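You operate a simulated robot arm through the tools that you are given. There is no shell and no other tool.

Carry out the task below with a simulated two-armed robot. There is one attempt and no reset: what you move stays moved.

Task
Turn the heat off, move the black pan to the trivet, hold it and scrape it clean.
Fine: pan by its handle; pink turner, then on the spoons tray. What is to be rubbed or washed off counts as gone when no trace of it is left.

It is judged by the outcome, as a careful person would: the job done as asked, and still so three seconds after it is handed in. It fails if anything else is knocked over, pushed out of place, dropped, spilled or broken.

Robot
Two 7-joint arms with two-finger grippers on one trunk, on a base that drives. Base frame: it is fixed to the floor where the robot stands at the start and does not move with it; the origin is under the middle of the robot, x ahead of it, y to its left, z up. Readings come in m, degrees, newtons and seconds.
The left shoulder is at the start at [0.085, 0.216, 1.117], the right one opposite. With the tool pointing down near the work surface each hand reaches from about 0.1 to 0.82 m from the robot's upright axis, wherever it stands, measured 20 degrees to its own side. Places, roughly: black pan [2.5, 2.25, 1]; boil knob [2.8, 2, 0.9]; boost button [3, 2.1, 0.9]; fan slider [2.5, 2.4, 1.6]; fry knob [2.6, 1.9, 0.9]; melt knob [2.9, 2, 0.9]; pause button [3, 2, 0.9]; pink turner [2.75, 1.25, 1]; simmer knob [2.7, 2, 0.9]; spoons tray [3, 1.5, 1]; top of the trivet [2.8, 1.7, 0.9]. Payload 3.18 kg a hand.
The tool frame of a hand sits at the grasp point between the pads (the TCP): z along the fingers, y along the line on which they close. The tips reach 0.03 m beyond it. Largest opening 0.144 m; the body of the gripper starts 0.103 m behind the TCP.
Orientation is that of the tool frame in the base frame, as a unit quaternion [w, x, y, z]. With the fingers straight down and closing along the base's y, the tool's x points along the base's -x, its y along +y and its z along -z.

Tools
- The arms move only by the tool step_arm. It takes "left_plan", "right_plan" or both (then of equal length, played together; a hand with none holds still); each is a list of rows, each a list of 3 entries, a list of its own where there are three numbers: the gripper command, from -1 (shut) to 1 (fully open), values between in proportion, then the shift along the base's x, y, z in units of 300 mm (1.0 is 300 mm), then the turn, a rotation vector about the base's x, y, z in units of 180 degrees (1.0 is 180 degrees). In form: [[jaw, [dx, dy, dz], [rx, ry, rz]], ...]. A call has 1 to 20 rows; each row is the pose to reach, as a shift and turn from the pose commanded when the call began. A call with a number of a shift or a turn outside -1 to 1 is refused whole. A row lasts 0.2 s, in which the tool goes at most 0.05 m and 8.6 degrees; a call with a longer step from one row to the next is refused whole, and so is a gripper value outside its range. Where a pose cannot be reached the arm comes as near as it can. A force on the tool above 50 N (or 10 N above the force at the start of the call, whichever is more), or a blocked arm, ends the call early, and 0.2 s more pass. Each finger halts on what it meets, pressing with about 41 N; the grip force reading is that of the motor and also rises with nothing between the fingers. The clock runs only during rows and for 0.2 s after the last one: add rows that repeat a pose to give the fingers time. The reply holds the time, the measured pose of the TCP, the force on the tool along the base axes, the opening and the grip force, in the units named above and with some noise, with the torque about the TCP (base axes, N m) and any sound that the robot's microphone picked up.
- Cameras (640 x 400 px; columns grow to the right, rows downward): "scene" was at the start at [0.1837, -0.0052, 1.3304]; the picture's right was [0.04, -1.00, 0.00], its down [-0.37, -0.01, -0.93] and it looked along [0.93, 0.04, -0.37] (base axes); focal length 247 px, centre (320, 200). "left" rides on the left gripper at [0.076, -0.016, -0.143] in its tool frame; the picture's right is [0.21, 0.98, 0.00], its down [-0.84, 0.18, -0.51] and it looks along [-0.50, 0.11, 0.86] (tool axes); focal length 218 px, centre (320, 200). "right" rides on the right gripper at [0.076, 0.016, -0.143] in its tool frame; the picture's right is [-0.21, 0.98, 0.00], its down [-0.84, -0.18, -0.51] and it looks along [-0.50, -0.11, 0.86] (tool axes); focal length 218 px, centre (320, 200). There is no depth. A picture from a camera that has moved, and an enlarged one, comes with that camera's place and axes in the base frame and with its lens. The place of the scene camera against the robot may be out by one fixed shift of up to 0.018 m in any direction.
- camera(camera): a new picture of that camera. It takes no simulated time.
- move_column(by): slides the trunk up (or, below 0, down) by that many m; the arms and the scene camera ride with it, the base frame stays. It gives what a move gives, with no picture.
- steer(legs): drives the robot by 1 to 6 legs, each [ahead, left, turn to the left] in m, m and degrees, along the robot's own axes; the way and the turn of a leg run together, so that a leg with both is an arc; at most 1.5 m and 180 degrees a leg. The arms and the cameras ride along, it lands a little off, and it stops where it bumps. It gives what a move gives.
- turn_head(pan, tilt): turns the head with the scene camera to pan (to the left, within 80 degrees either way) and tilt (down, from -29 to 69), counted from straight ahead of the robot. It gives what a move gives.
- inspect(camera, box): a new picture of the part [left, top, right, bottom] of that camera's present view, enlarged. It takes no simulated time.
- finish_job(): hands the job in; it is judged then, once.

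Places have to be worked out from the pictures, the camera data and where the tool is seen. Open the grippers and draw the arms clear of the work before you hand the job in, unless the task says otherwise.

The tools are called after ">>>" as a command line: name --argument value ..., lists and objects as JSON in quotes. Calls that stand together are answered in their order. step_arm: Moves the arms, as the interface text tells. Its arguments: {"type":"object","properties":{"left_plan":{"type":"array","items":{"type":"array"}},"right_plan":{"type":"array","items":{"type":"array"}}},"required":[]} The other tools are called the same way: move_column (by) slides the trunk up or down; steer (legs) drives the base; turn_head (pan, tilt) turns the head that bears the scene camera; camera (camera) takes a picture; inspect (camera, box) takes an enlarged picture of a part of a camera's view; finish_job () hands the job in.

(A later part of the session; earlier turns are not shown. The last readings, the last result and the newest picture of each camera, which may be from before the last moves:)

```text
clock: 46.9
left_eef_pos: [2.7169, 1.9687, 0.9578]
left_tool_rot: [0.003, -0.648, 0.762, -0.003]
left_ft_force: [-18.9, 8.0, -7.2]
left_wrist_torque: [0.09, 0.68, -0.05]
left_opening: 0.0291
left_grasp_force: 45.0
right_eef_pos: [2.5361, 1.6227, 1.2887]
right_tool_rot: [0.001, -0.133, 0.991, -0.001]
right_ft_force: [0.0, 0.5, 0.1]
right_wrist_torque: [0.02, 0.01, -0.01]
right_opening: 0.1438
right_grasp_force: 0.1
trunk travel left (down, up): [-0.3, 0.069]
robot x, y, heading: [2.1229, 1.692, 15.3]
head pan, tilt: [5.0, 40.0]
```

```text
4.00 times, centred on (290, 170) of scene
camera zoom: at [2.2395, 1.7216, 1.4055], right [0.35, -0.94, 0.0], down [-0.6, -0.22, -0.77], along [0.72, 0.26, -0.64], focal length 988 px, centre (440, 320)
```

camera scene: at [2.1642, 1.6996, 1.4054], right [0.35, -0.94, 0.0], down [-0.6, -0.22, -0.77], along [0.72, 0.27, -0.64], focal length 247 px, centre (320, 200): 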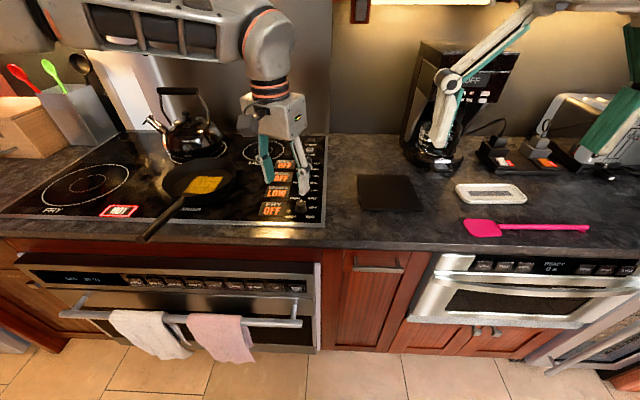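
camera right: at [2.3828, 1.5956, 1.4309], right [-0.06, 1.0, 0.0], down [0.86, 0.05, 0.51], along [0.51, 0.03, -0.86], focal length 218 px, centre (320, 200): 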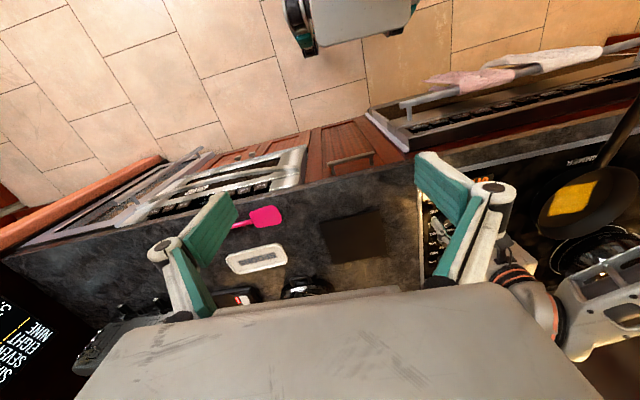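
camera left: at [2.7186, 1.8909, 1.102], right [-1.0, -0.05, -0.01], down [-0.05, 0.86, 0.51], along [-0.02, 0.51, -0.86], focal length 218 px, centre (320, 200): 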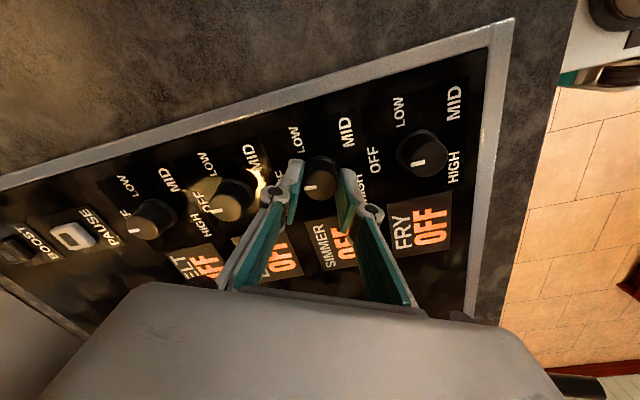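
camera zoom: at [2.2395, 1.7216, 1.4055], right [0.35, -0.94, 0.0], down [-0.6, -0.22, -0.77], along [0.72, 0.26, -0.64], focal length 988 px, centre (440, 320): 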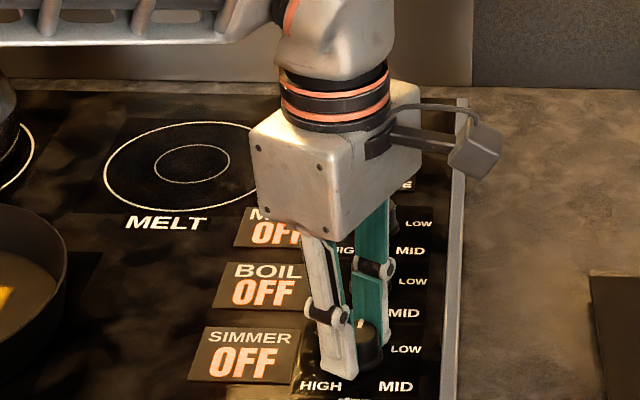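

The SIMMER display now reads OFF. I release gently and raise straight up.

>>> step_arm --left_plan '[[-0.2, [0, 0, 0], [0, 0, 0.0]], [-0.2, [0, 0, 0], [0, 0, 0.0]], [-0.2, [0, 0, 0.1], [0, 0, 0]], [-0.2, [0, 0, 0.22], [0, 0, 0]], [-0.2, [0, 0, 0.35], [0, 0, 0]], [-0.2, [0, 0, 0.5], [0, 0, 0]]]'

>>> inspect --camera "scene" --box '[240, 100, 340, 220]'

>>> camera --camera "scene"

```text
clock: 48.3
left_eef_pos: [2.717, 1.9668, 1.1109]
left_tool_rot: [0.005, -0.646, 0.763, -0.005]
left_ft_force: [-0.2, 0.9, 0.2]
left_wrist_torque: [0.03, -0.03, 0.02]
left_opening: 0.0579
left_grasp_force: 0.1
right_eef_pos: [2.5357, 1.62, 1.289]
right_tool_rot: [0.0, -0.134, 0.991, 0.0]
right_ft_force: [-0.3, -0.1, -0.1]
right_wrist_torque: [0.02, -0.02, 0.02]
right_opening: 0.144
right_grasp_force: 0.0
trunk travel left (down, up): [-0.3, 0.069]
robot x, y, heading: [2.1224, 1.6891, 15.4]
head pan, tilt: [5.0, 40.0]
```

```text
3.33 times, centred on (290, 160) of scene
camera zoom: at [2.2401, 1.7198, 1.4056], right [0.35, -0.94, 0.0], down [-0.6, -0.22, -0.77], along [0.72, 0.27, -0.64], focal length 824 px, centre (420, 333)
```

zoom: 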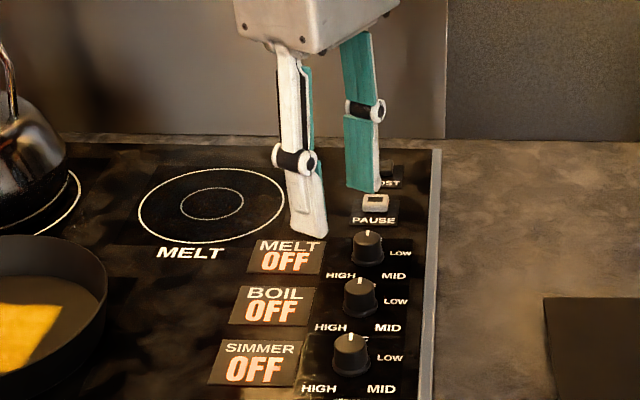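

```text
taken
camera scene: at [2.2401, 1.7198, 1.4056], right [0.35, -0.94, 0.0], down [-0.6, -0.22, -0.77], along [0.72, 0.27, -0.64], focal length 247 px, centre (320, 200)
```

scene: 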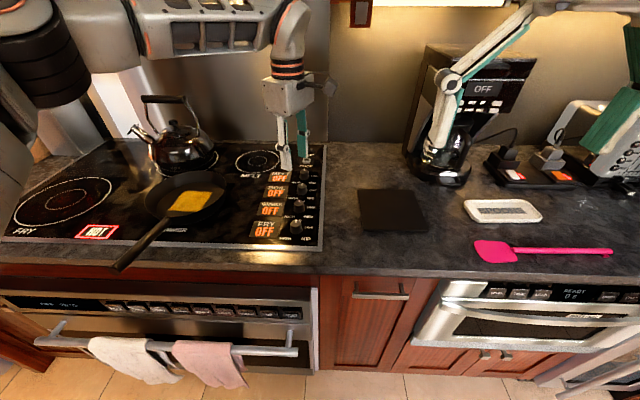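

All four zones read OFF. Next is the pan; I move the left hand back and left to hover over the pan handle near (2.43, 2.23), turning the wrist back to the robot's heading.

>>> step_arm --left_plan '[[-0.1, [-0.096, 0.089, 0.017], [0, 0, -0.036]], [0, [-0.193, 0.178, 0.033], [0, 0, -0.072]], [0.1, [-0.289, 0.267, 0.05], [0, 0, -0.108]], [0.1, [-0.385, 0.356, 0.067], [0, 0, -0.144]], [0.1, [-0.482, 0.445, 0.083], [0, 0, -0.18]], [0.1, [-0.578, 0.534, 0.1], [0, 0, -0.217]], [0.1, [-0.674, 0.623, 0.117], [0, 0, -0.253]], [0.1, [-0.77, 0.712, 0.133], [0, 0, -0.289]], [0.1, [-0.867, 0.801, 0.15], [0, 0, -0.325]], [0.1, [-0.963, 0.89, 0.167], [0, 0, -0.361]], [0.1, [-0.963, 0.89, 0.167], [0, 0, -0.361]]]'

>>> camera --camera "left"

>>> turn_head --pan 30 --tilt 45

>>> camera --camera "scene"

```text
clock: 50.7
left_eef_pos: [2.4312, 2.19, 1.1316]
left_tool_rot: [0.002, -0.138, 0.99, -0.006]
left_ft_force: [0.1, 0.3, -0.4]
left_wrist_torque: [-0.06, 0.04, 0.02]
left_opening: 0.0791
left_grasp_force: 0.1
left hand out of reach, approached as far as the arm can: row 10, 11
right_eef_pos: [2.5387, 1.6228, 1.2889]
right_tool_rot: [-0.001, -0.132, 0.991, 0.0]
right_ft_force: [-1.0, 0.5, -1.8]
right_wrist_torque: [-0.04, 0.06, -0.02]
right_opening: 0.1442
right_grasp_force: 0.1
trunk travel left (down, up): [-0.3, 0.069]
robot x, y, heading: [2.1252, 1.6902, 15.6]
head pan, tilt: [5.0, 40.0]
```

```text
taken
camera left: at [2.362, 2.1555, 1.2756], right [-0.47, 0.88, -0.01], down [0.76, 0.41, 0.51], along [0.45, 0.23, -0.86], focal length 218 px, centre (320, 200)
```

left: 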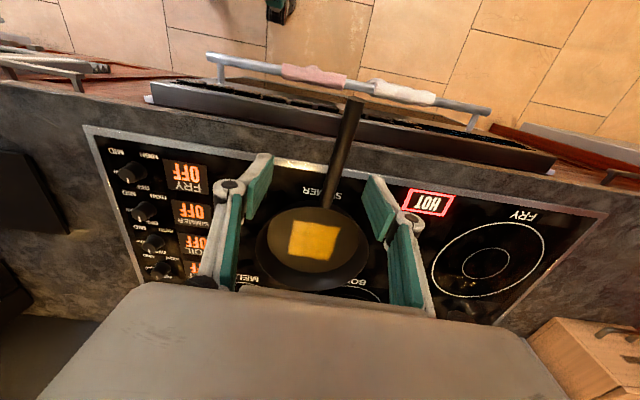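

```text
clock: 51.5
left_eef_pos: [2.4324, 2.1896, 1.1331]
left_tool_rot: [0.002, -0.138, 0.99, -0.006]
left_ft_force: [-1.0, -0.1, -0.4]
left_wrist_torque: [-0.01, 0.0, 0.03]
left_opening: 0.0792
left_grasp_force: 0.1
right_eef_pos: [2.5378, 1.6208, 1.2877]
right_tool_rot: [0.0, -0.133, 0.991, 0.0]
right_ft_force: [0.2, 0.5, 0.9]
right_wrist_torque: [0.0, 0.03, -0.01]
right_opening: 0.1438
right_grasp_force: 0.1
trunk travel left (down, up): [-0.3, 0.069]
robot x, y, heading: [2.1245, 1.6862, 15.2]
head pan, tilt: [30.0, 45.0]
```

```text
taken
camera scene: at [2.2188, 1.7489, 1.3982], right [0.71, -0.7, 0.0], down [-0.5, -0.5, -0.71], along [0.5, 0.5, -0.71], focal length 247 px, centre (320, 200)
```

scene: 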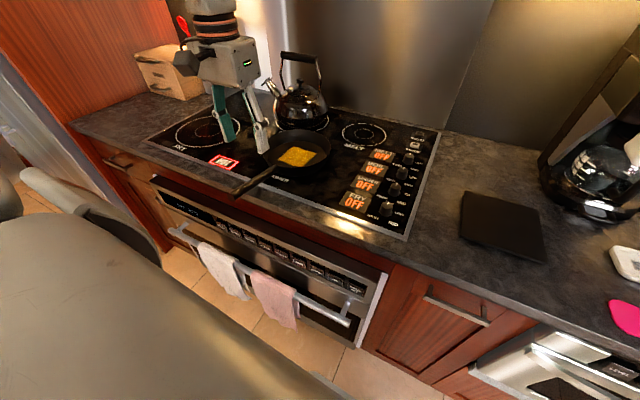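

The handle runs from about (2.534, 2.257, 0.96) to its tip at (2.367, 2.20, 0.985); the pan centre is near (2.62, 2.28), and it's at the edge of the left arm's reach. I drive 0.17 m sideways left so that the handle lies in front of the left shoulder.

>>> steer --legs '[[0, 0.17, 0]]'

>>> camera --camera "left"

>>> camera --camera "scene"

```text
clock: 53.7
left_eef_pos: [2.3868, 2.3535, 1.1314]
left_tool_rot: [0.003, -0.136, 0.991, -0.006]
left_ft_force: [-0.7, -0.4, 0.0]
left_wrist_torque: [-0.03, -0.01, 0.01]
left_opening: 0.0794
left_grasp_force: 0.0
right_eef_pos: [2.493, 1.7859, 1.2878]
right_tool_rot: [0.0, -0.131, 0.991, 0.0]
right_ft_force: [0.6, 0.4, -0.3]
right_wrist_torque: [0.01, 0.01, 0.0]
right_opening: 0.1441
right_grasp_force: 0.1
trunk travel left (down, up): [-0.3, 0.069]
robot x, y, heading: [2.0821, 1.851, 15.1]
head pan, tilt: [30.0, 45.0]
```

```text
taken
camera left: at [2.3165, 2.3187, 1.2767], right [-0.47, 0.88, -0.01], down [0.76, 0.41, 0.51], along [0.45, 0.23, -0.86], focal length 218 px, centre (320, 200)
```

left: 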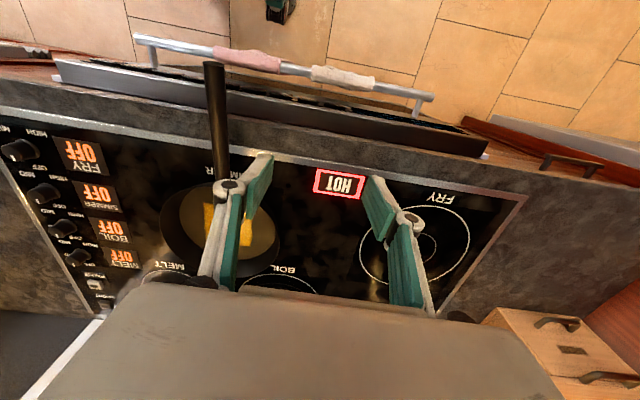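

```text
taken
camera scene: at [2.1737, 1.9135, 1.3982], right [0.71, -0.7, 0.0], down [-0.5, -0.5, -0.71], along [0.5, 0.5, -0.71], focal length 247 px, centre (320, 200)
```

scene: 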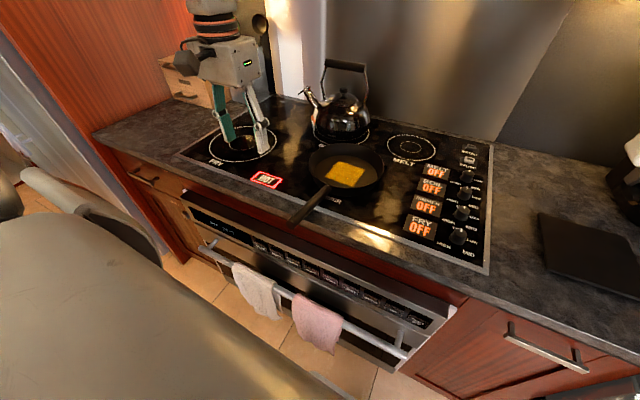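

Both wrist views agree: handle from (2.37, 2.205, 0.98) to (2.53, 2.25, 0.96), direction ≈16°, matching the tool yaw. I hover over the handle 3 cm from the pan at (2.503, 2.244), z 1.06.

>>> step_arm --left_plan '[[0.1, [0.097, -0.091, -0.04], [0, 0, 0]], [0.1, [0.194, -0.183, -0.08], [0, 0, 0]], [0.1, [0.29, -0.274, -0.14], [0, 0, 0]], [0.1, [0.387, -0.365, -0.233], [0, 0, 0]], [0.1, [0.387, -0.365, -0.233], [0, 0, 0]]]'

>>> camera --camera "left"

>>> inspect --camera "scene" --box '[220, 80, 420, 240]'

```text
clock: 54.9
left_eef_pos: [2.5015, 2.242, 1.0648]
left_tool_rot: [0.003, -0.138, 0.99, -0.005]
left_ft_force: [-0.4, 0.0, 0.4]
left_wrist_torque: [-0.03, -0.04, 0.02]
left_opening: 0.0794
left_grasp_force: 0.1
right_eef_pos: [2.4913, 1.7847, 1.2881]
right_tool_rot: [0.001, -0.134, 0.991, 0.001]
right_ft_force: [-1.3, -0.1, -0.3]
right_wrist_torque: [-0.03, -0.04, 0.05]
right_opening: 0.144
right_grasp_force: 0.0
trunk travel left (down, up): [-0.3, 0.069]
robot x, y, heading: [2.0798, 1.8561, 15.2]
head pan, tilt: [30.0, 45.0]
```

```text
taken
camera left: at [2.4307, 2.2074, 1.2084], right [-0.47, 0.88, -0.01], down [0.76, 0.41, 0.51], along [0.46, 0.23, -0.86], focal length 218 px, centre (320, 200)
```

left: 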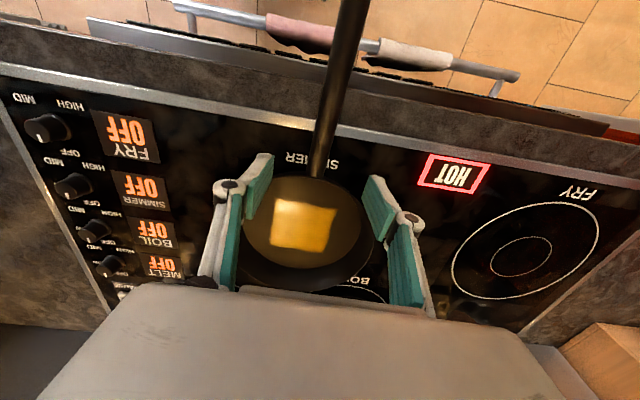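

```text
2.50 times, centred on (320, 160) of scene
camera zoom: at [2.1726, 1.9135, 1.3983], right [0.71, -0.7, 0.0], down [-0.5, -0.5, -0.71], along [0.5, 0.5, -0.71], focal length 618 px, centre (320, 300)
```

zoom: 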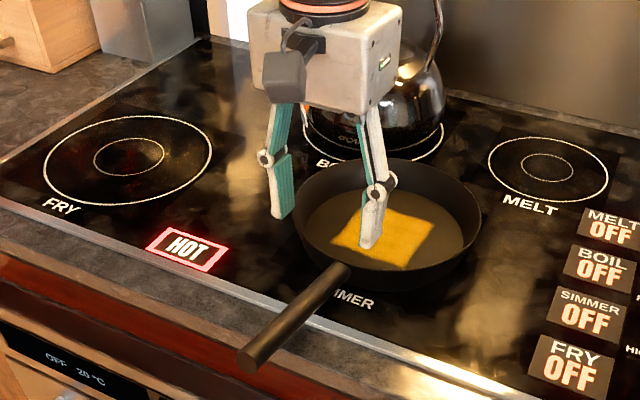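

The fingers straddle the handle line about 3 cm from the pan. I descend to z≈0.962 and close on it.

>>> step_arm --left_plan '[[0.1, [0, 0, -0.11], [0, 0, 0]], [0.1, [0, 0, -0.22], [0, 0, 0]], [0.1, [0, 0, -0.29], [0, 0, 0]], [0.1, [0, 0, -0.343], [0, 0, 0]], [-0.2, [0, 0, -0.343], [0, 0, 0]], [-0.5, [0, 0, -0.343], [0, 0, 0]], [-1, [0, 0, -0.343], [0, 0, 0]], [-1, [0, 0, -0.343], [0, 0, 0]], [-1, [0, 0, -0.343], [0, 0, 0]]]'

>>> camera --camera "left"

>>> inspect --camera "scene" --box '[220, 80, 420, 240]'

```text
clock: 56.9
left_eef_pos: [2.5033, 2.2434, 0.9601]
left_tool_rot: [0.002, -0.138, 0.99, -0.006]
left_ft_force: [-0.7, -2.1, 0.0]
left_wrist_torque: [-0.06, -0.04, -0.32]
left_opening: 0.021
left_grasp_force: 40.4
right_eef_pos: [2.4918, 1.7844, 1.2882]
right_tool_rot: [0.0, -0.132, 0.991, 0.0]
right_ft_force: [0.8, -0.7, -0.5]
right_wrist_torque: [-0.01, 0.01, -0.02]
right_opening: 0.1439
right_grasp_force: 0.1
trunk travel left (down, up): [-0.3, 0.069]
robot x, y, heading: [2.0796, 1.8535, 15.2]
head pan, tilt: [30.0, 45.0]
```

```text
taken
camera left: at [2.4328, 2.2089, 1.1036], right [-0.47, 0.88, -0.01], down [0.76, 0.41, 0.51], along [0.45, 0.23, -0.86], focal length 218 px, centre (320, 200)
```

left: 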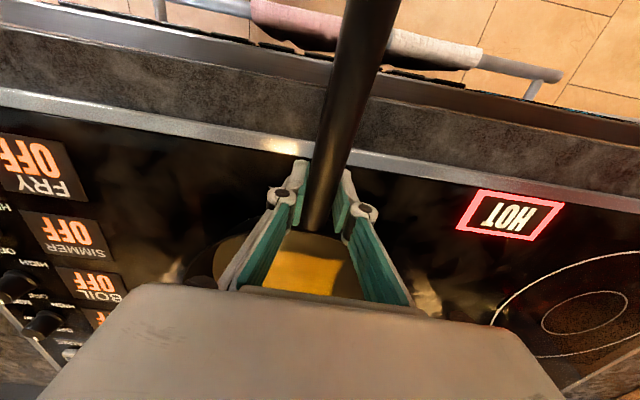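

```text
2.50 times, centred on (320, 160) of scene
camera zoom: at [2.1739, 1.913, 1.3982], right [0.71, -0.7, 0.0], down [-0.5, -0.5, -0.71], along [0.5, 0.5, -0.71], focal length 618 px, centre (320, 300)
```

zoom: 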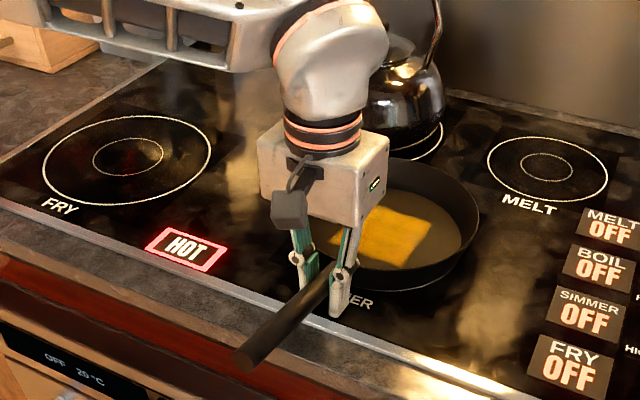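

The handle is held (21 mm). I lift 3 cm slowly and check for droop.

>>> step_arm --left_plan '[[-1, [0, 0, 0.033], [0, 0, 0]], [-1, [0, 0, 0.066], [0, 0, 0]], [-1, [0, 0, 0.1], [0, 0, 0]], [-1, [0, 0, 0.1], [0, 0, 0]]]'

>>> inspect --camera "scene" --box '[220, 80, 420, 240]'

>>> camera --camera "left"

```text
clock: 57.9
left_eef_pos: [2.5035, 2.2451, 0.99]
left_tool_rot: [0.002, -0.138, 0.99, -0.006]
left_ft_force: [-1.2, 1.7, -7.0]
left_wrist_torque: [-0.19, 0.54, 0.0]
left_opening: 0.0209
left_grasp_force: 41.3
right_eef_pos: [2.4929, 1.7865, 1.2887]
right_tool_rot: [0.0, -0.132, 0.991, 0.0]
right_ft_force: [0.2, 0.2, -0.5]
right_wrist_torque: [0.02, 0.0, 0.02]
right_opening: 0.144
right_grasp_force: 0.0
trunk travel left (down, up): [-0.3, 0.069]
robot x, y, heading: [2.078, 1.8547, 15.2]
head pan, tilt: [30.0, 45.0]
```

```text
2.50 times, centred on (320, 160) of scene
camera zoom: at [2.1743, 1.9136, 1.3981], right [0.71, -0.7, 0.0], down [-0.5, -0.5, -0.71], along [0.5, 0.5, -0.71], focal length 618 px, centre (320, 300)
```

zoom: 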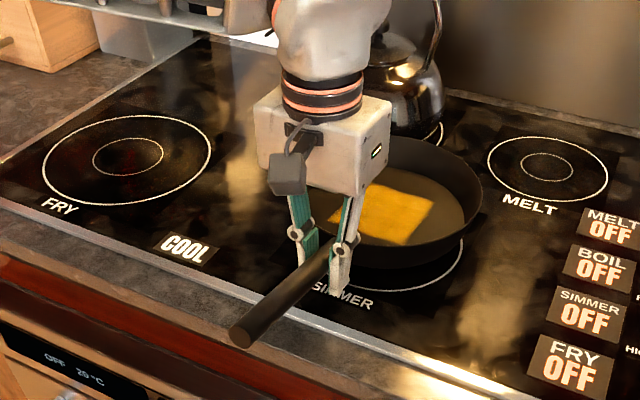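

```text
taken
camera left: at [2.4339, 2.2106, 1.1337], right [-0.47, 0.88, -0.01], down [0.76, 0.41, 0.51], along [0.45, 0.23, -0.86], focal length 218 px, centre (320, 200)
```

left: 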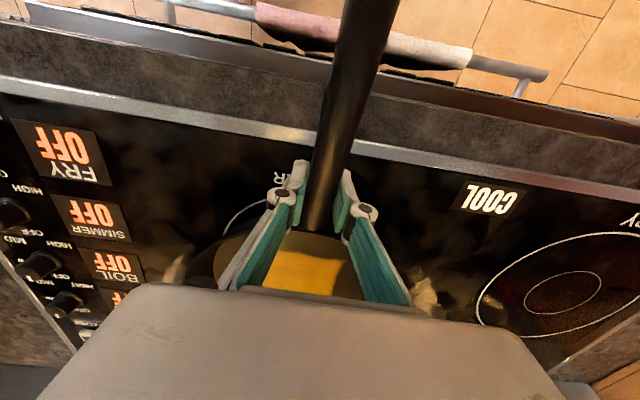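

Pan is level and weighs about 7 N; the HOT sign turned to COOL. I lift another 5 cm so it clears the knobs, then drive 0.30 m sideways right.

>>> step_arm --left_plan '[[-1, [0, 0, 0.06], [0, 0, 0]], [-1, [0, 0, 0.12], [0, 0, 0]], [-1, [0, 0, 0.18], [0, 0, 0]], [-1, [0, 0, 0.18], [0, 0, 0]]]'

>>> steer --legs '[[0, -0.3, 0]]'

>>> turn_head --pan -5 --tilt 45

>>> camera --camera "scene"

>>> camera --camera "right"

```text
clock: 58.9
left_eef_pos: [2.5038, 2.2461, 1.0443]
left_tool_rot: [0.002, -0.137, 0.99, -0.006]
left_ft_force: [-0.6, 0.3, -7.8]
left_wrist_torque: [-0.13, 0.57, 0.0]
left_opening: 0.0209
left_grasp_force: 41.2
right_eef_pos: [2.4928, 1.7855, 1.2878]
right_tool_rot: [0.0, -0.132, 0.991, -0.001]
right_ft_force: [0.0, 0.0, 0.5]
right_wrist_torque: [-0.03, -0.01, 0.0]
right_opening: 0.1439
right_grasp_force: 0.0
trunk travel left (down, up): [-0.3, 0.069]
robot x, y, heading: [2.0744, 1.8529, 15.2]
head pan, tilt: [30.0, 45.0]
```

```text
clock: 62.0
left_eef_pos: [2.5797, 1.9656, 1.044]
left_tool_rot: [0.002, -0.138, 0.99, -0.005]
left_ft_force: [-0.4, -0.9, -6.4]
left_wrist_torque: [-0.12, 0.56, 0.01]
left_opening: 0.0212
left_grasp_force: 40.7
right_eef_pos: [2.5689, 1.5051, 1.288]
right_tool_rot: [0.0, -0.132, 0.991, 0.0]
right_ft_force: [1.1, 0.0, 0.1]
right_wrist_torque: [0.0, 0.01, -0.01]
right_opening: 0.1442
right_grasp_force: 0.1
trunk travel left (down, up): [-0.3, 0.069]
robot x, y, heading: [2.1548, 1.5735, 15.2]
head pan, tilt: [30.0, 45.0]
```

```text
clock: 63.0
left_eef_pos: [2.5794, 1.9655, 1.0433]
left_tool_rot: [0.002, -0.137, 0.991, -0.005]
left_ft_force: [0.4, -0.3, -6.9]
left_wrist_torque: [-0.16, 0.58, 0.0]
left_opening: 0.0212
left_grasp_force: 40.8
right_eef_pos: [2.5682, 1.505, 1.2891]
right_tool_rot: [0.0, -0.131, 0.991, -0.001]
right_ft_force: [-1.0, 0.0, -0.2]
right_wrist_torque: [-0.01, -0.03, -0.02]
right_opening: 0.1438
right_grasp_force: 0.0
trunk travel left (down, up): [-0.3, 0.069]
robot x, y, heading: [2.1515, 1.5732, 15.3]
head pan, tilt: [-5.0, 45.0]
```

```text
taken
camera scene: at [2.2731, 1.5908, 1.3981], right [0.18, -0.98, 0.0], down [-0.7, -0.13, -0.71], along [0.7, 0.13, -0.71], focal length 247 px, centre (320, 200)
```

scene: 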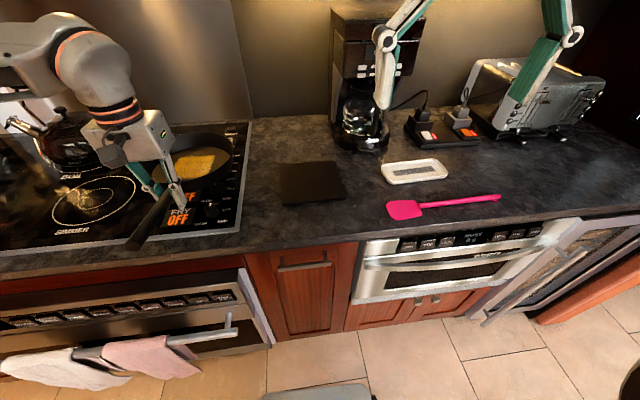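

```text
taken
camera right: at [2.4911, 1.5013, 1.4308], right [-0.06, 1.0, 0.0], down [0.86, 0.05, 0.51], along [0.51, 0.03, -0.86], focal length 218 px, centre (320, 200)
```

right: 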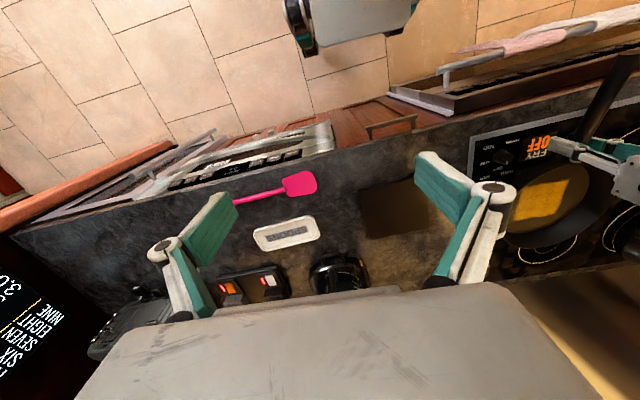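

Pan carried safely. I enlarge both views to get the trivet, turner and tray positions.

>>> inspect --camera "right" --box '[200, 150, 440, 290]'

>>> inspect --camera "scene" --box '[250, 100, 530, 240]'

```text
2.67 times, centred on (320, 220) of right
camera zoom: at [2.4911, 1.5013, 1.4308], right [-0.06, 1.0, 0.0], down [0.86, 0.05, 0.51], along [0.51, 0.03, -0.86], focal length 582 px, centre (320, 147)
```

zoom: 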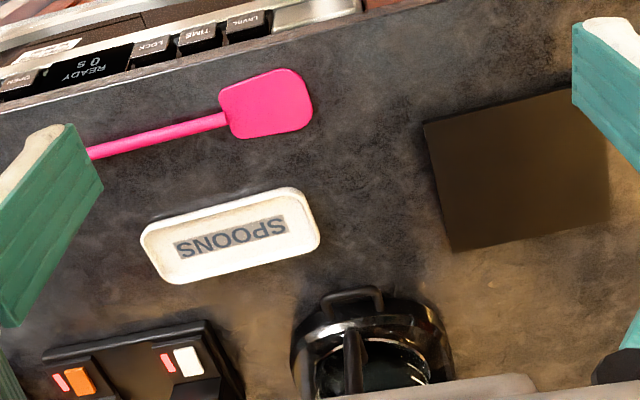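

```text
2.29 times, centred on (390, 170) of scene
camera zoom: at [2.2731, 1.5908, 1.3981], right [0.18, -0.98, 0.0], down [-0.7, -0.13, -0.71], along [0.7, 0.13, -0.71], focal length 565 px, centre (160, 269)
```

zoom: 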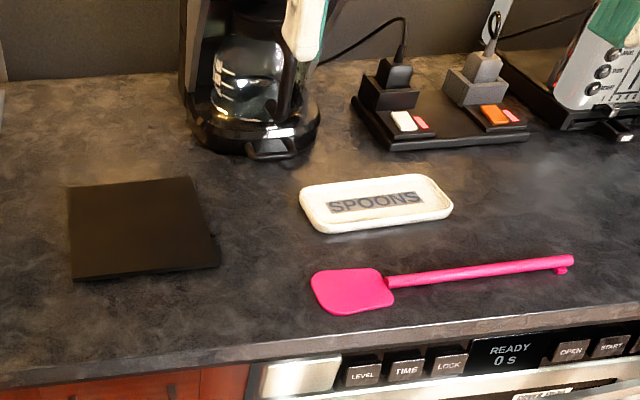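

Trivet centre ≈ (2.814, 1.724), about 17 cm square. The pan centre is (0.121, 0.039) ahead of the grip, so the grip should go to (2.693, 1.685). First I shift the right hand 13 cm to the right so the arms don't meet.

>>> step_arm --right_plan '[[1, [0.028, -0.1, 0], [0, 0, 0]], [1, [0.055, -0.2, 0], [0, 0, 0]], [1, [0.083, -0.3, 0], [0, 0, 0]], [1, [0.11, -0.41, 0], [0, 0, 0]], [1, [0.11, -0.41, 0], [0, 0, 0]]]'

```text
clock: 64.2
left_eef_pos: [2.5798, 1.966, 1.0434]
left_tool_rot: [0.001, -0.138, 0.99, -0.006]
left_ft_force: [0.0, 1.2, -7.1]
left_wrist_torque: [-0.19, 0.6, 0.0]
left_opening: 0.0209
left_grasp_force: 40.8
right_eef_pos: [2.6034, 1.382, 1.2881]
right_tool_rot: [-0.002, -0.132, 0.991, -0.001]
right_ft_force: [0.8, 0.4, 0.5]
right_wrist_torque: [-0.01, 0.01, -0.02]
right_opening: 0.1439
right_grasp_force: 0.0
trunk travel left (down, up): [-0.3, 0.069]
robot x, y, heading: [2.1564, 1.5747, 15.2]
head pan, tilt: [-5.0, 45.0]
```

Now I carry the pan across to above the trivet: shift (+0.113, −0.281) at constant height.

>>> step_arm --left_plan '[[-1, [0.038, -0.094, 0], [0, 0, 0]], [-1, [0.076, -0.187, 0], [0, 0, 0]], [-1, [0.113, -0.281, 0], [0, 0, 0]], [-1, [0.151, -0.375, 0], [0, 0, 0]], [-1, [0.189, -0.468, 0], [0, 0, 0]], [-1, [0.227, -0.562, 0], [0, 0, 0]], [-1, [0.264, -0.656, 0], [0, 0, 0]], [-1, [0.302, -0.749, 0], [0, 0, 0]], [-1, [0.34, -0.843, 0], [0, 0, 0]], [-1, [0.378, -0.937, 0], [0, 0, 0]], [-1, [0.378, -0.937, 0], [0, 0, 0]]]'

>>> camera --camera "scene"

>>> camera --camera "left"

>>> camera --camera "right"

```text
clock: 66.6
left_eef_pos: [2.6942, 1.6871, 1.04]
left_tool_rot: [0.002, -0.137, 0.991, -0.006]
left_ft_force: [-0.7, -0.2, -7.9]
left_wrist_torque: [-0.2, 0.59, 0.02]
left_opening: 0.0208
left_grasp_force: 40.7
right_eef_pos: [2.6021, 1.3828, 1.288]
right_tool_rot: [0.0, -0.132, 0.991, 0.0]
right_ft_force: [0.1, 0.2, -0.1]
right_wrist_torque: [-0.04, -0.02, -0.01]
right_opening: 0.1437
right_grasp_force: 0.0
trunk travel left (down, up): [-0.3, 0.069]
robot x, y, heading: [2.1564, 1.5726, 15.0]
head pan, tilt: [-5.0, 45.0]
```

```text
taken
camera scene: at [2.273, 1.5914, 1.3981], right [0.18, -0.98, 0.0], down [-0.7, -0.13, -0.71], along [0.7, 0.12, -0.71], focal length 247 px, centre (320, 200)
```

scene: 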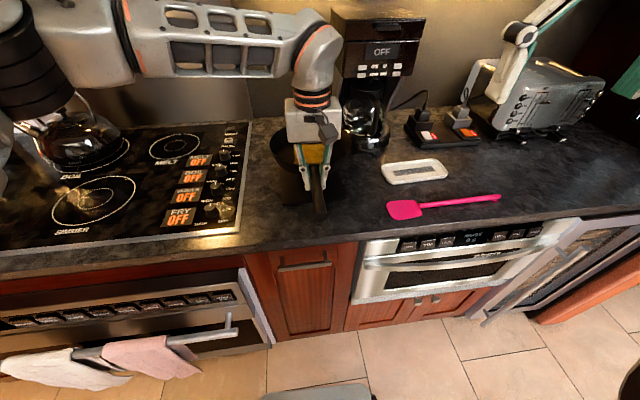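

```text
taken
camera left: at [2.6246, 1.6526, 1.184], right [-0.47, 0.88, -0.01], down [0.76, 0.41, 0.51], along [0.45, 0.23, -0.86], focal length 218 px, centre (320, 200)
```

left: 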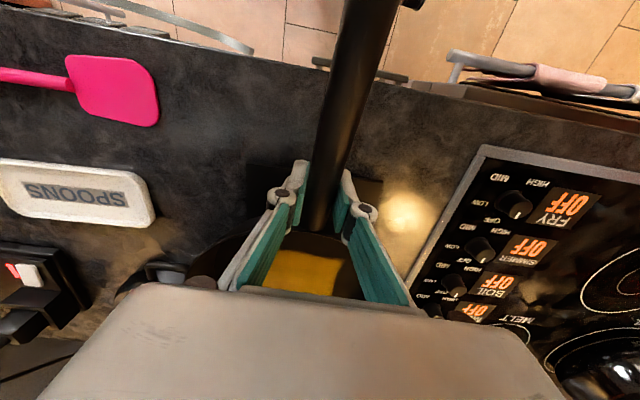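

```text
taken
camera right: at [2.5246, 1.3779, 1.4317], right [-0.05, 1.0, 0.0], down [0.86, 0.05, 0.51], along [0.51, 0.03, -0.86], focal length 218 px, centre (320, 200)
```

right: 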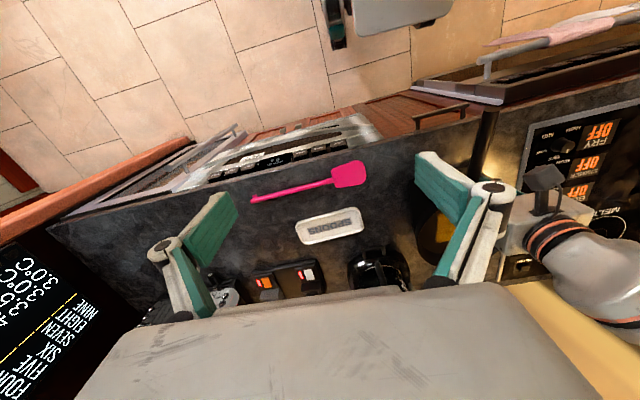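

The pan is over the trivet area. I enlarge the scene to check it against the trivet and the coffee maker before lowering.

>>> inspect --camera "scene" --box '[250, 90, 410, 230]'

>>> inspect --camera "right" --box '[330, 150, 530, 290]'

```text
2.86 times, centred on (330, 160) of scene
camera zoom: at [2.273, 1.5914, 1.3981], right [0.18, -0.98, 0.0], down [-0.7, -0.13, -0.71], along [0.7, 0.12, -0.71], focal length 706 px, centre (291, 314)
```

zoom: 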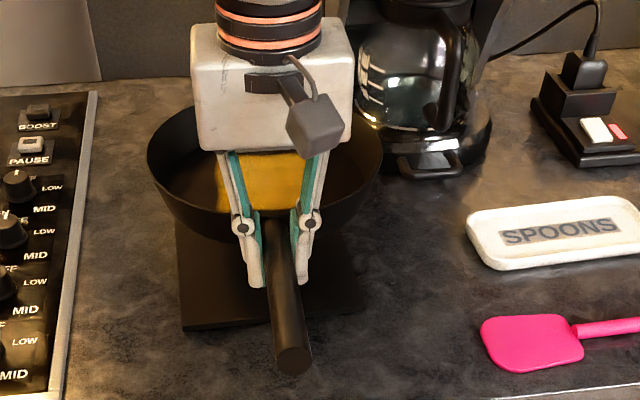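

```text
2.86 times, centred on (430, 220) of right
camera zoom: at [2.5246, 1.3779, 1.4317], right [-0.05, 1.0, 0.0], down [0.86, 0.05, 0.51], along [0.51, 0.03, -0.86], focal length 624 px, centre (6, 143)
```

zoom: 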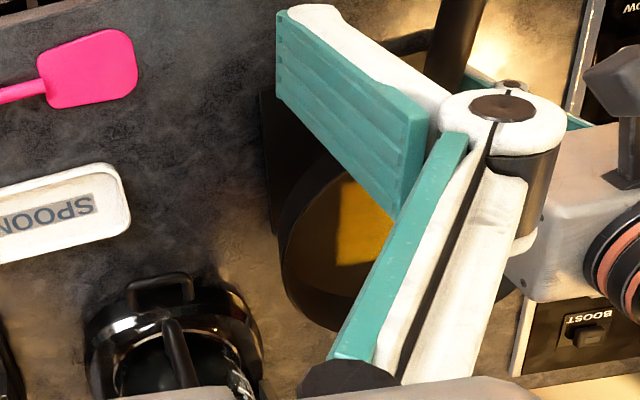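

The pan is centred over the trivet to about 1 cm. I nudge it slightly forward-left and lower it to just above the trivet.

>>> step_arm --left_plan '[[-1, [0.011, 0.02, -0.06], [0, 0, 0]], [-1, [0.011, 0.02, -0.12], [0, 0, 0]], [-1, [0.011, 0.02, -0.18], [0, 0, 0]], [-1, [0.011, 0.02, -0.2], [0, 0, 0]], [-1, [0.011, 0.02, -0.2], [0, 0, 0]]]'

>>> inspect --camera "scene" --box '[250, 90, 410, 230]'

```text
clock: 67.8
left_eef_pos: [2.697, 1.6901, 0.9817]
left_tool_rot: [0.001, -0.138, 0.99, -0.005]
left_ft_force: [-0.1, 0.5, -7.8]
left_wrist_torque: [-0.14, 0.57, 0.01]
left_opening: 0.021
left_grasp_force: 41.0
right_eef_pos: [2.6021, 1.3812, 1.2893]
right_tool_rot: [0.0, -0.131, 0.991, 0.001]
right_ft_force: [0.5, -0.1, -0.4]
right_wrist_torque: [-0.02, 0.01, 0.04]
right_opening: 0.144
right_grasp_force: 0.1
trunk travel left (down, up): [-0.3, 0.069]
robot x, y, heading: [2.1559, 1.5745, 14.8]
head pan, tilt: [-5.0, 45.0]
```

```text
2.86 times, centred on (330, 160) of scene
camera zoom: at [2.2734, 1.5905, 1.3981], right [0.18, -0.98, 0.0], down [-0.7, -0.13, -0.71], along [0.7, 0.13, -0.71], focal length 706 px, centre (291, 314)
```

zoom: 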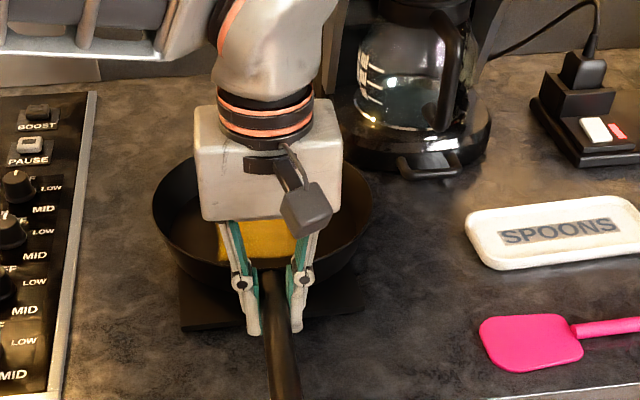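

I lower in small steps until the force shows the pan's weight on the trivet.

>>> step_arm --left_plan '[[-1, [0, 0, -0.013], [0, 0, 0]], [-1, [0, 0, -0.027], [0, 0, 0]], [-1, [0, 0, -0.027], [0, 0, 0]]]'

```text
clock: 68.6
left_eef_pos: [2.6953, 1.6898, 0.9748]
left_tool_rot: [0.002, -0.137, 0.991, -0.005]
left_ft_force: [-0.2, 0.3, -6.5]
left_wrist_torque: [-0.16, 0.54, 0.01]
left_opening: 0.0208
left_grasp_force: 40.9
right_eef_pos: [2.6033, 1.3819, 1.2891]
right_tool_rot: [0.0, -0.131, 0.991, 0.001]
right_ft_force: [0.4, 0.0, 0.2]
right_wrist_torque: [0.02, 0.02, 0.01]
right_opening: 0.144
right_grasp_force: 0.0
trunk travel left (down, up): [-0.3, 0.069]
robot x, y, heading: [2.1537, 1.5734, 15.5]
head pan, tilt: [-5.0, 45.0]
```

Still carrying the weight (−6.5 N). I go on lowering in 4 mm steps.

>>> step_arm --left_plan '[[-1, [0, 0, -0.013], [0, 0, 0]], [-1, [0, 0, -0.013], [0, 0, 0]]]'

>>> step_arm --left_plan '[[-1, [0, 0, -0.01], [0, 0, 0]], [-1, [0, 0, -0.01], [0, 0, 0]]]'

```text
clock: 69.2
left_eef_pos: [2.695, 1.6908, 0.9723]
left_tool_rot: [0.003, -0.136, 0.991, -0.006]
left_ft_force: [0.6, -0.7, -1.5]
left_wrist_torque: [0.13, -0.63, -0.02]
left_opening: 0.0211
left_grasp_force: 40.7
right_eef_pos: [2.6014, 1.3822, 1.2894]
right_tool_rot: [0.0, -0.131, 0.991, 0.001]
right_ft_force: [-0.2, 0.0, 1.1]
right_wrist_torque: [-0.01, 0.02, 0.0]
right_opening: 0.1439
right_grasp_force: 0.2
trunk travel left (down, up): [-0.3, 0.069]
robot x, y, heading: [2.157, 1.5748, 15.0]
head pan, tilt: [-5.0, 45.0]
```

```text
clock: 69.8
left_eef_pos: [2.6951, 1.6881, 0.968]
left_tool_rot: [0.003, -0.136, 0.991, -0.006]
left_ft_force: [1.1, -2.1, 5.0]
left_wrist_torque: [0.23, -0.93, -0.17]
left_opening: 0.0208
left_grasp_force: 41.4
right_eef_pos: [2.6012, 1.3806, 1.2897]
right_tool_rot: [0.0, -0.132, 0.991, 0.001]
right_ft_force: [0.1, 0.6, 0.5]
right_wrist_torque: [-0.01, 0.02, -0.02]
right_opening: 0.1435
right_grasp_force: 0.2
trunk travel left (down, up): [-0.3, 0.069]
robot x, y, heading: [2.1539, 1.5713, 15.3]
head pan, tilt: [-5.0, 45.0]
```

The pan now rests on the trivet (force turned upward). To leave more room for the scraping hand, I re-grip the handle 6.5 cm further back: open, slide back along the handle, close.

>>> step_arm --left_plan '[[-1, [0, 0, 0.008], [0, 0, 0]], [-0.6, [0, 0, 0.008], [0, 0, 0]], [-0.2, [0, 0, 0.008], [0, 0, 0]], [-0.2, [0, 0, 0.008], [0, 0, 0]], [-0.2, [-0.07, -0.021, 0.018], [0, 0, 0]], [-0.2, [-0.14, -0.042, 0.028], [0, 0, 0]], [-0.2, [-0.209, -0.063, 0.035], [0, 0, 0]], [-0.2, [-0.209, -0.063, 0.035], [0, 0, 0]]]'

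>>> camera --camera "left"

>>> inspect --camera "scene" --box '[250, 90, 410, 230]'

```text
clock: 71.6
left_eef_pos: [2.6344, 1.6705, 0.9793]
left_tool_rot: [0.002, -0.137, 0.991, -0.005]
left_ft_force: [0.1, 0.5, 0.1]
left_wrist_torque: [0.02, -0.05, -0.01]
left_opening: 0.0577
left_grasp_force: 0.0
right_eef_pos: [2.6025, 1.3807, 1.2888]
right_tool_rot: [0.0, -0.132, 0.991, -0.001]
right_ft_force: [0.3, -0.1, -0.1]
right_wrist_torque: [0.0, 0.03, -0.01]
right_opening: 0.1441
right_grasp_force: 0.1
trunk travel left (down, up): [-0.3, 0.069]
robot x, y, heading: [2.1562, 1.5707, 15.1]
head pan, tilt: [-5.0, 45.0]
```

```text
taken
camera left: at [2.5643, 1.6355, 1.1231], right [-0.47, 0.88, -0.01], down [0.76, 0.41, 0.51], along [0.45, 0.23, -0.86], focal length 218 px, centre (320, 200)
```

left: 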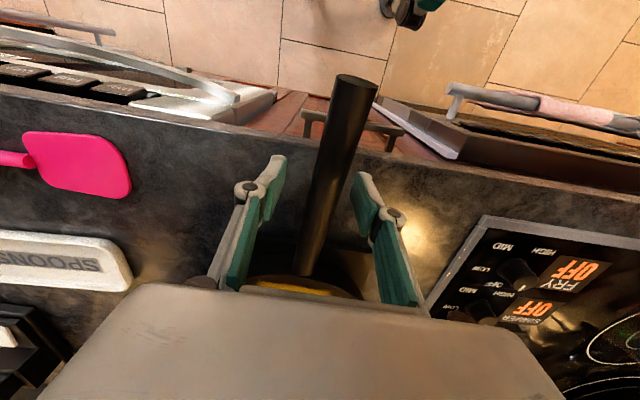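

```text
2.86 times, centred on (330, 160) of scene
camera zoom: at [2.273, 1.5904, 1.3981], right [0.18, -0.98, 0.0], down [-0.7, -0.13, -0.71], along [0.7, 0.13, -0.71], focal length 706 px, centre (291, 314)
```

zoom: 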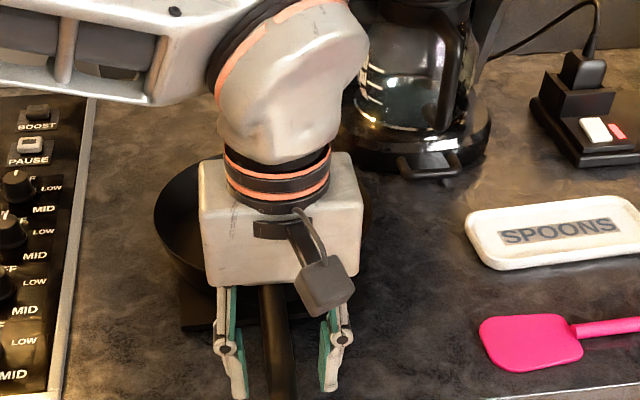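

The pan stayed put. I centre the fingers on the handle (6 mm left) and close.

>>> step_arm --left_plan '[[-0.2, [-0.005, 0.02, 0], [0, 0, 0]], [-0.5, [-0.005, 0.02, 0], [0, 0, 0]], [-1, [-0.005, 0.02, 0], [0, 0, 0]], [-1, [-0.005, 0.02, 0], [0, 0, 0]], [-1, [-0.005, 0.02, 0], [0, 0, 0]]]'

>>> camera --camera "left"

```text
clock: 72.8
left_eef_pos: [2.6329, 1.6756, 0.979]
left_tool_rot: [0.002, -0.137, 0.991, -0.005]
left_ft_force: [-0.8, -1.5, 0.0]
left_wrist_torque: [-0.06, 0.03, -0.39]
left_opening: 0.0212
left_grasp_force: 40.8
right_eef_pos: [2.6015, 1.3817, 1.2893]
right_tool_rot: [0.0, -0.131, 0.991, 0.0]
right_ft_force: [0.4, -0.2, 0.1]
right_wrist_torque: [-0.03, 0.04, -0.02]
right_opening: 0.1439
right_grasp_force: 0.0
trunk travel left (down, up): [-0.3, 0.069]
robot x, y, heading: [2.1525, 1.5736, 15.4]
head pan, tilt: [-5.0, 45.0]
```

```text
taken
camera left: at [2.5627, 1.6415, 1.1232], right [-0.47, 0.88, -0.01], down [0.76, 0.41, 0.51], along [0.45, 0.23, -0.86], focal length 218 px, centre (320, 200)
```

left: 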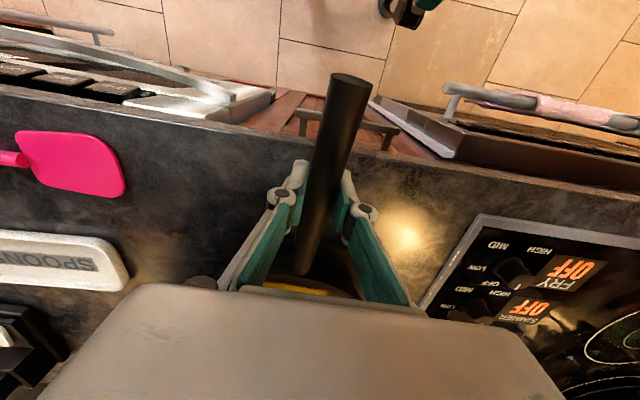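

The handle is held again with the pan unmoved. The turner handle runs at about −71.5°; I bring the right hand above its grasp point (2.803, 1.293), turning −87° so the jaws close across the handle.

>>> step_arm --right_plan '[[0.7, [0.03, -0.0247, -0.07], [0, 0, -0.0403]], [0.4, [0.06, -0.0493, -0.14], [0, 0, -0.0805]], [0.2, [0.1, -0.074, -0.21], [0, 0, -0.1208]], [0, [0.15, -0.0987, -0.28], [0, 0, -0.161]], [0, [0.21, -0.1233, -0.34], [0, 0, -0.2013]], [0, [0.27, -0.148, -0.4], [0, 0, -0.2415]], [0, [0.33, -0.1727, -0.45], [0, 0, -0.2818]], [0, [0.4, -0.1973, -0.5], [0, 0, -0.322]], [0, [0.47, -0.222, -0.54], [0, 0, -0.3623]], [0, [0.54, -0.2467, -0.563], [0, 0, -0.4025]], [0, [0.606, -0.2713, -0.563], [0, 0, -0.4428]], [0, [0.672, -0.296, -0.563], [0, 0, -0.483]], [0, [0.672, -0.296, -0.563], [0, 0, -0.483]]]'

>>> camera --camera "right"

>>> camera --camera "scene"

```text
clock: 75.6
left_eef_pos: [2.6334, 1.6761, 0.9799]
left_tool_rot: [0.003, -0.138, 0.99, -0.004]
left_ft_force: [0.2, -0.3, -0.5]
left_wrist_torque: [-0.04, 0.13, -0.23]
left_opening: 0.0211
left_grasp_force: 40.5
right_eef_pos: [2.8057, 1.2935, 1.1191]
right_tool_rot: [0.0, 0.586, 0.81, 0.0]
right_ft_force: [0.6, 0.5, -0.5]
right_wrist_torque: [-0.04, -0.03, -0.02]
right_opening: 0.072
right_grasp_force: 0.0
trunk travel left (down, up): [-0.3, 0.069]
robot x, y, heading: [2.1511, 1.5738, 15.2]
head pan, tilt: [-5.0, 45.0]
```

```text
taken
camera right: at [2.7969, 1.3718, 1.2614], right [0.99, 0.11, 0.0], down [0.09, -0.86, 0.51], along [0.05, -0.5, -0.86], focal length 218 px, centre (320, 200)
```

right: 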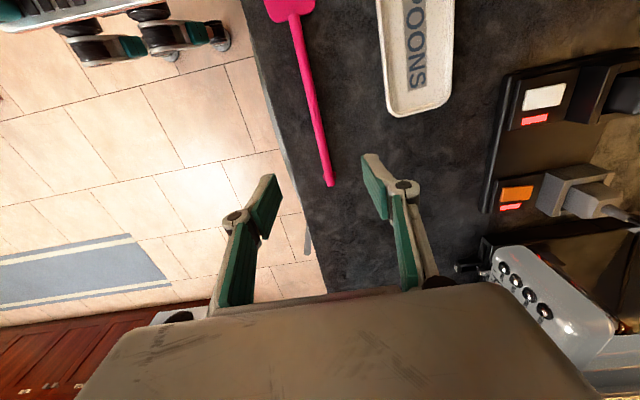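

```text
taken
camera scene: at [2.2728, 1.5902, 1.3982], right [0.18, -0.98, 0.0], down [-0.7, -0.13, -0.71], along [0.7, 0.13, -0.71], focal length 247 px, centre (320, 200)
```

scene: 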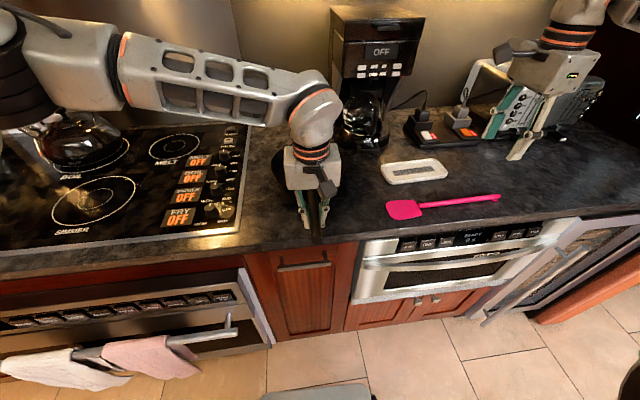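

The right hand is aligned over the turner handle. I lower it to z≈1.0 with a 20° lean (fingers pointing toward the blade), narrowing the jaws, and look closely.

>>> step_arm --right_plan '[[-0.1, [0, 0, -0.1], [0.0264, 0.0087, 0]], [-0.2, [0, 0, -0.2], [0.0527, 0.0175, 0]], [-0.3, [0, 0, -0.3], [0.0791, 0.0262, 0]], [-0.3, [0, 0, -0.397], [0.1054, 0.0349, 0]], [-0.3, [0, 0, -0.397], [0.1054, 0.0349, 0]]]'

>>> camera --camera "right"

>>> inspect --camera "scene" --box '[360, 120, 560, 240]'

```text
clock: 76.8
left_eef_pos: [2.632, 1.6762, 0.9784]
left_tool_rot: [0.001, -0.136, 0.991, -0.006]
left_ft_force: [-1.2, 0.1, 0.6]
left_wrist_torque: [-0.15, 0.02, -0.04]
left_opening: 0.0207
left_grasp_force: 40.8
right_eef_pos: [2.8038, 1.2933, 0.9999]
right_tool_rot: [-0.142, 0.576, 0.799, 0.101]
right_ft_force: [-0.2, 0.1, -0.3]
right_wrist_torque: [0.02, 0.0, 0.0]
right_opening: 0.0505
right_grasp_force: 0.0
trunk travel left (down, up): [-0.3, 0.069]
robot x, y, heading: [2.1575, 1.5733, 15.5]
head pan, tilt: [-5.0, 45.0]
```

```text
taken
camera right: at [2.8137, 1.32, 1.1591], right [0.99, 0.12, -0.07], down [0.13, -0.97, 0.19], along [-0.05, -0.2, -0.98], focal length 218 px, centre (320, 200)
```

right: 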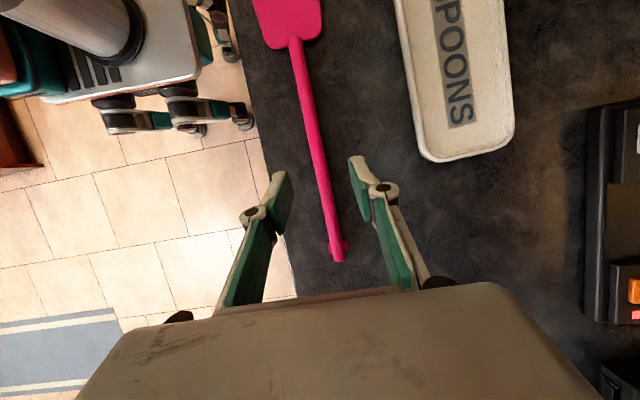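

```text
3.20 times, centred on (460, 180) of scene
camera zoom: at [2.2727, 1.5904, 1.3982], right [0.18, -0.98, 0.0], down [-0.7, -0.13, -0.71], along [0.7, 0.13, -0.71], focal length 791 px, centre (-128, 264)
```

zoom: 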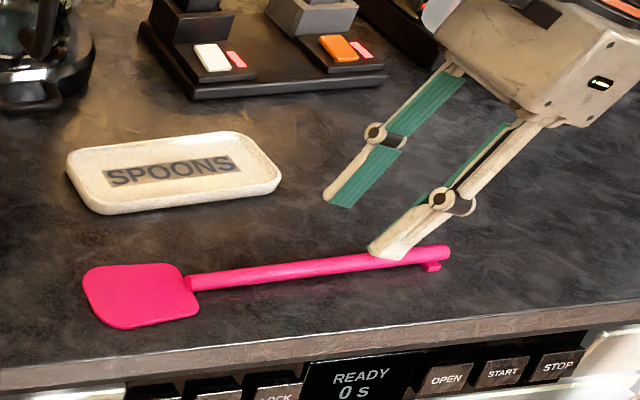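

The fingers straddle the handle well. I lower to z≈0.957 first and check forces.

>>> step_arm --right_plan '[[-0.3, [0, 0, -0.05], [0, 0, 0]], [-0.3, [0, 0, -0.1], [0, 0, 0]], [-0.3, [0, 0, -0.143], [0, 0, 0]], [-0.3, [0, 0, -0.143], [0, 0, 0]]]'

>>> inspect --camera "scene" --box '[400, 160, 540, 230]'

>>> inspect --camera "right" --box '[220, 80, 420, 300]'

```text
clock: 77.8
left_eef_pos: [2.6332, 1.6768, 0.9791]
left_tool_rot: [0.002, -0.138, 0.99, -0.005]
left_ft_force: [0.5, 0.0, 0.8]
left_wrist_torque: [-0.04, -0.04, -0.04]
left_opening: 0.0209
left_grasp_force: 41.0
right_eef_pos: [2.8037, 1.2943, 0.9563]
right_tool_rot: [-0.141, 0.577, 0.798, 0.102]
right_ft_force: [0.0, -0.6, 0.2]
right_wrist_torque: [-0.02, 0.0, 0.01]
right_opening: 0.0504
right_grasp_force: 0.2
trunk travel left (down, up): [-0.3, 0.069]
robot x, y, heading: [2.1537, 1.5732, 15.5]
head pan, tilt: [-5.0, 45.0]
```

```text
4.57 times, centred on (470, 195) of scene
camera zoom: at [2.2727, 1.5903, 1.3982], right [0.18, -0.98, 0.0], down [-0.7, -0.13, -0.71], along [0.7, 0.13, -0.71], focal length 1130 px, centre (-366, 223)
```

zoom: 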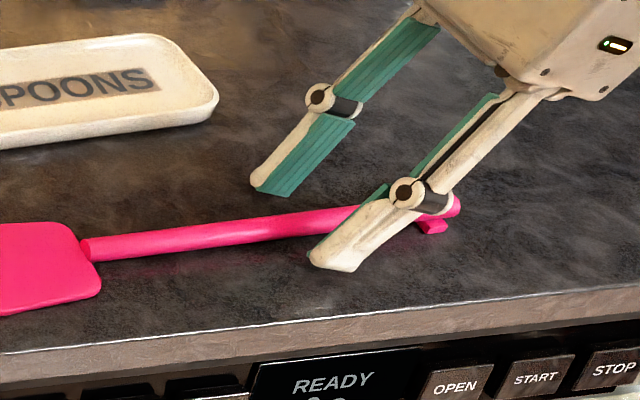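

```text
1.82 times, centred on (320, 190) of right
camera zoom: at [2.8124, 1.3207, 1.1174], right [0.99, 0.12, -0.07], down [0.13, -0.97, 0.19], along [-0.05, -0.2, -0.98], focal length 397 px, centre (320, 218)
```

zoom: 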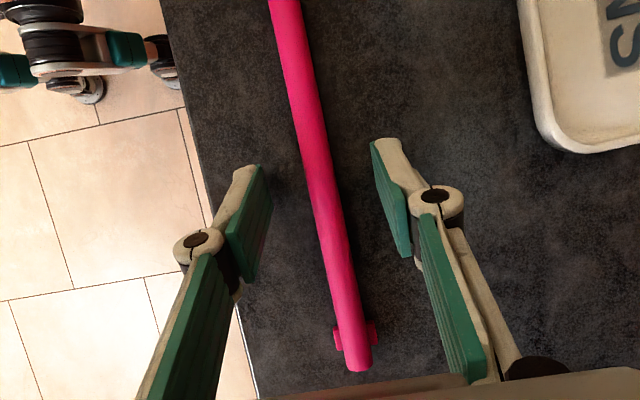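

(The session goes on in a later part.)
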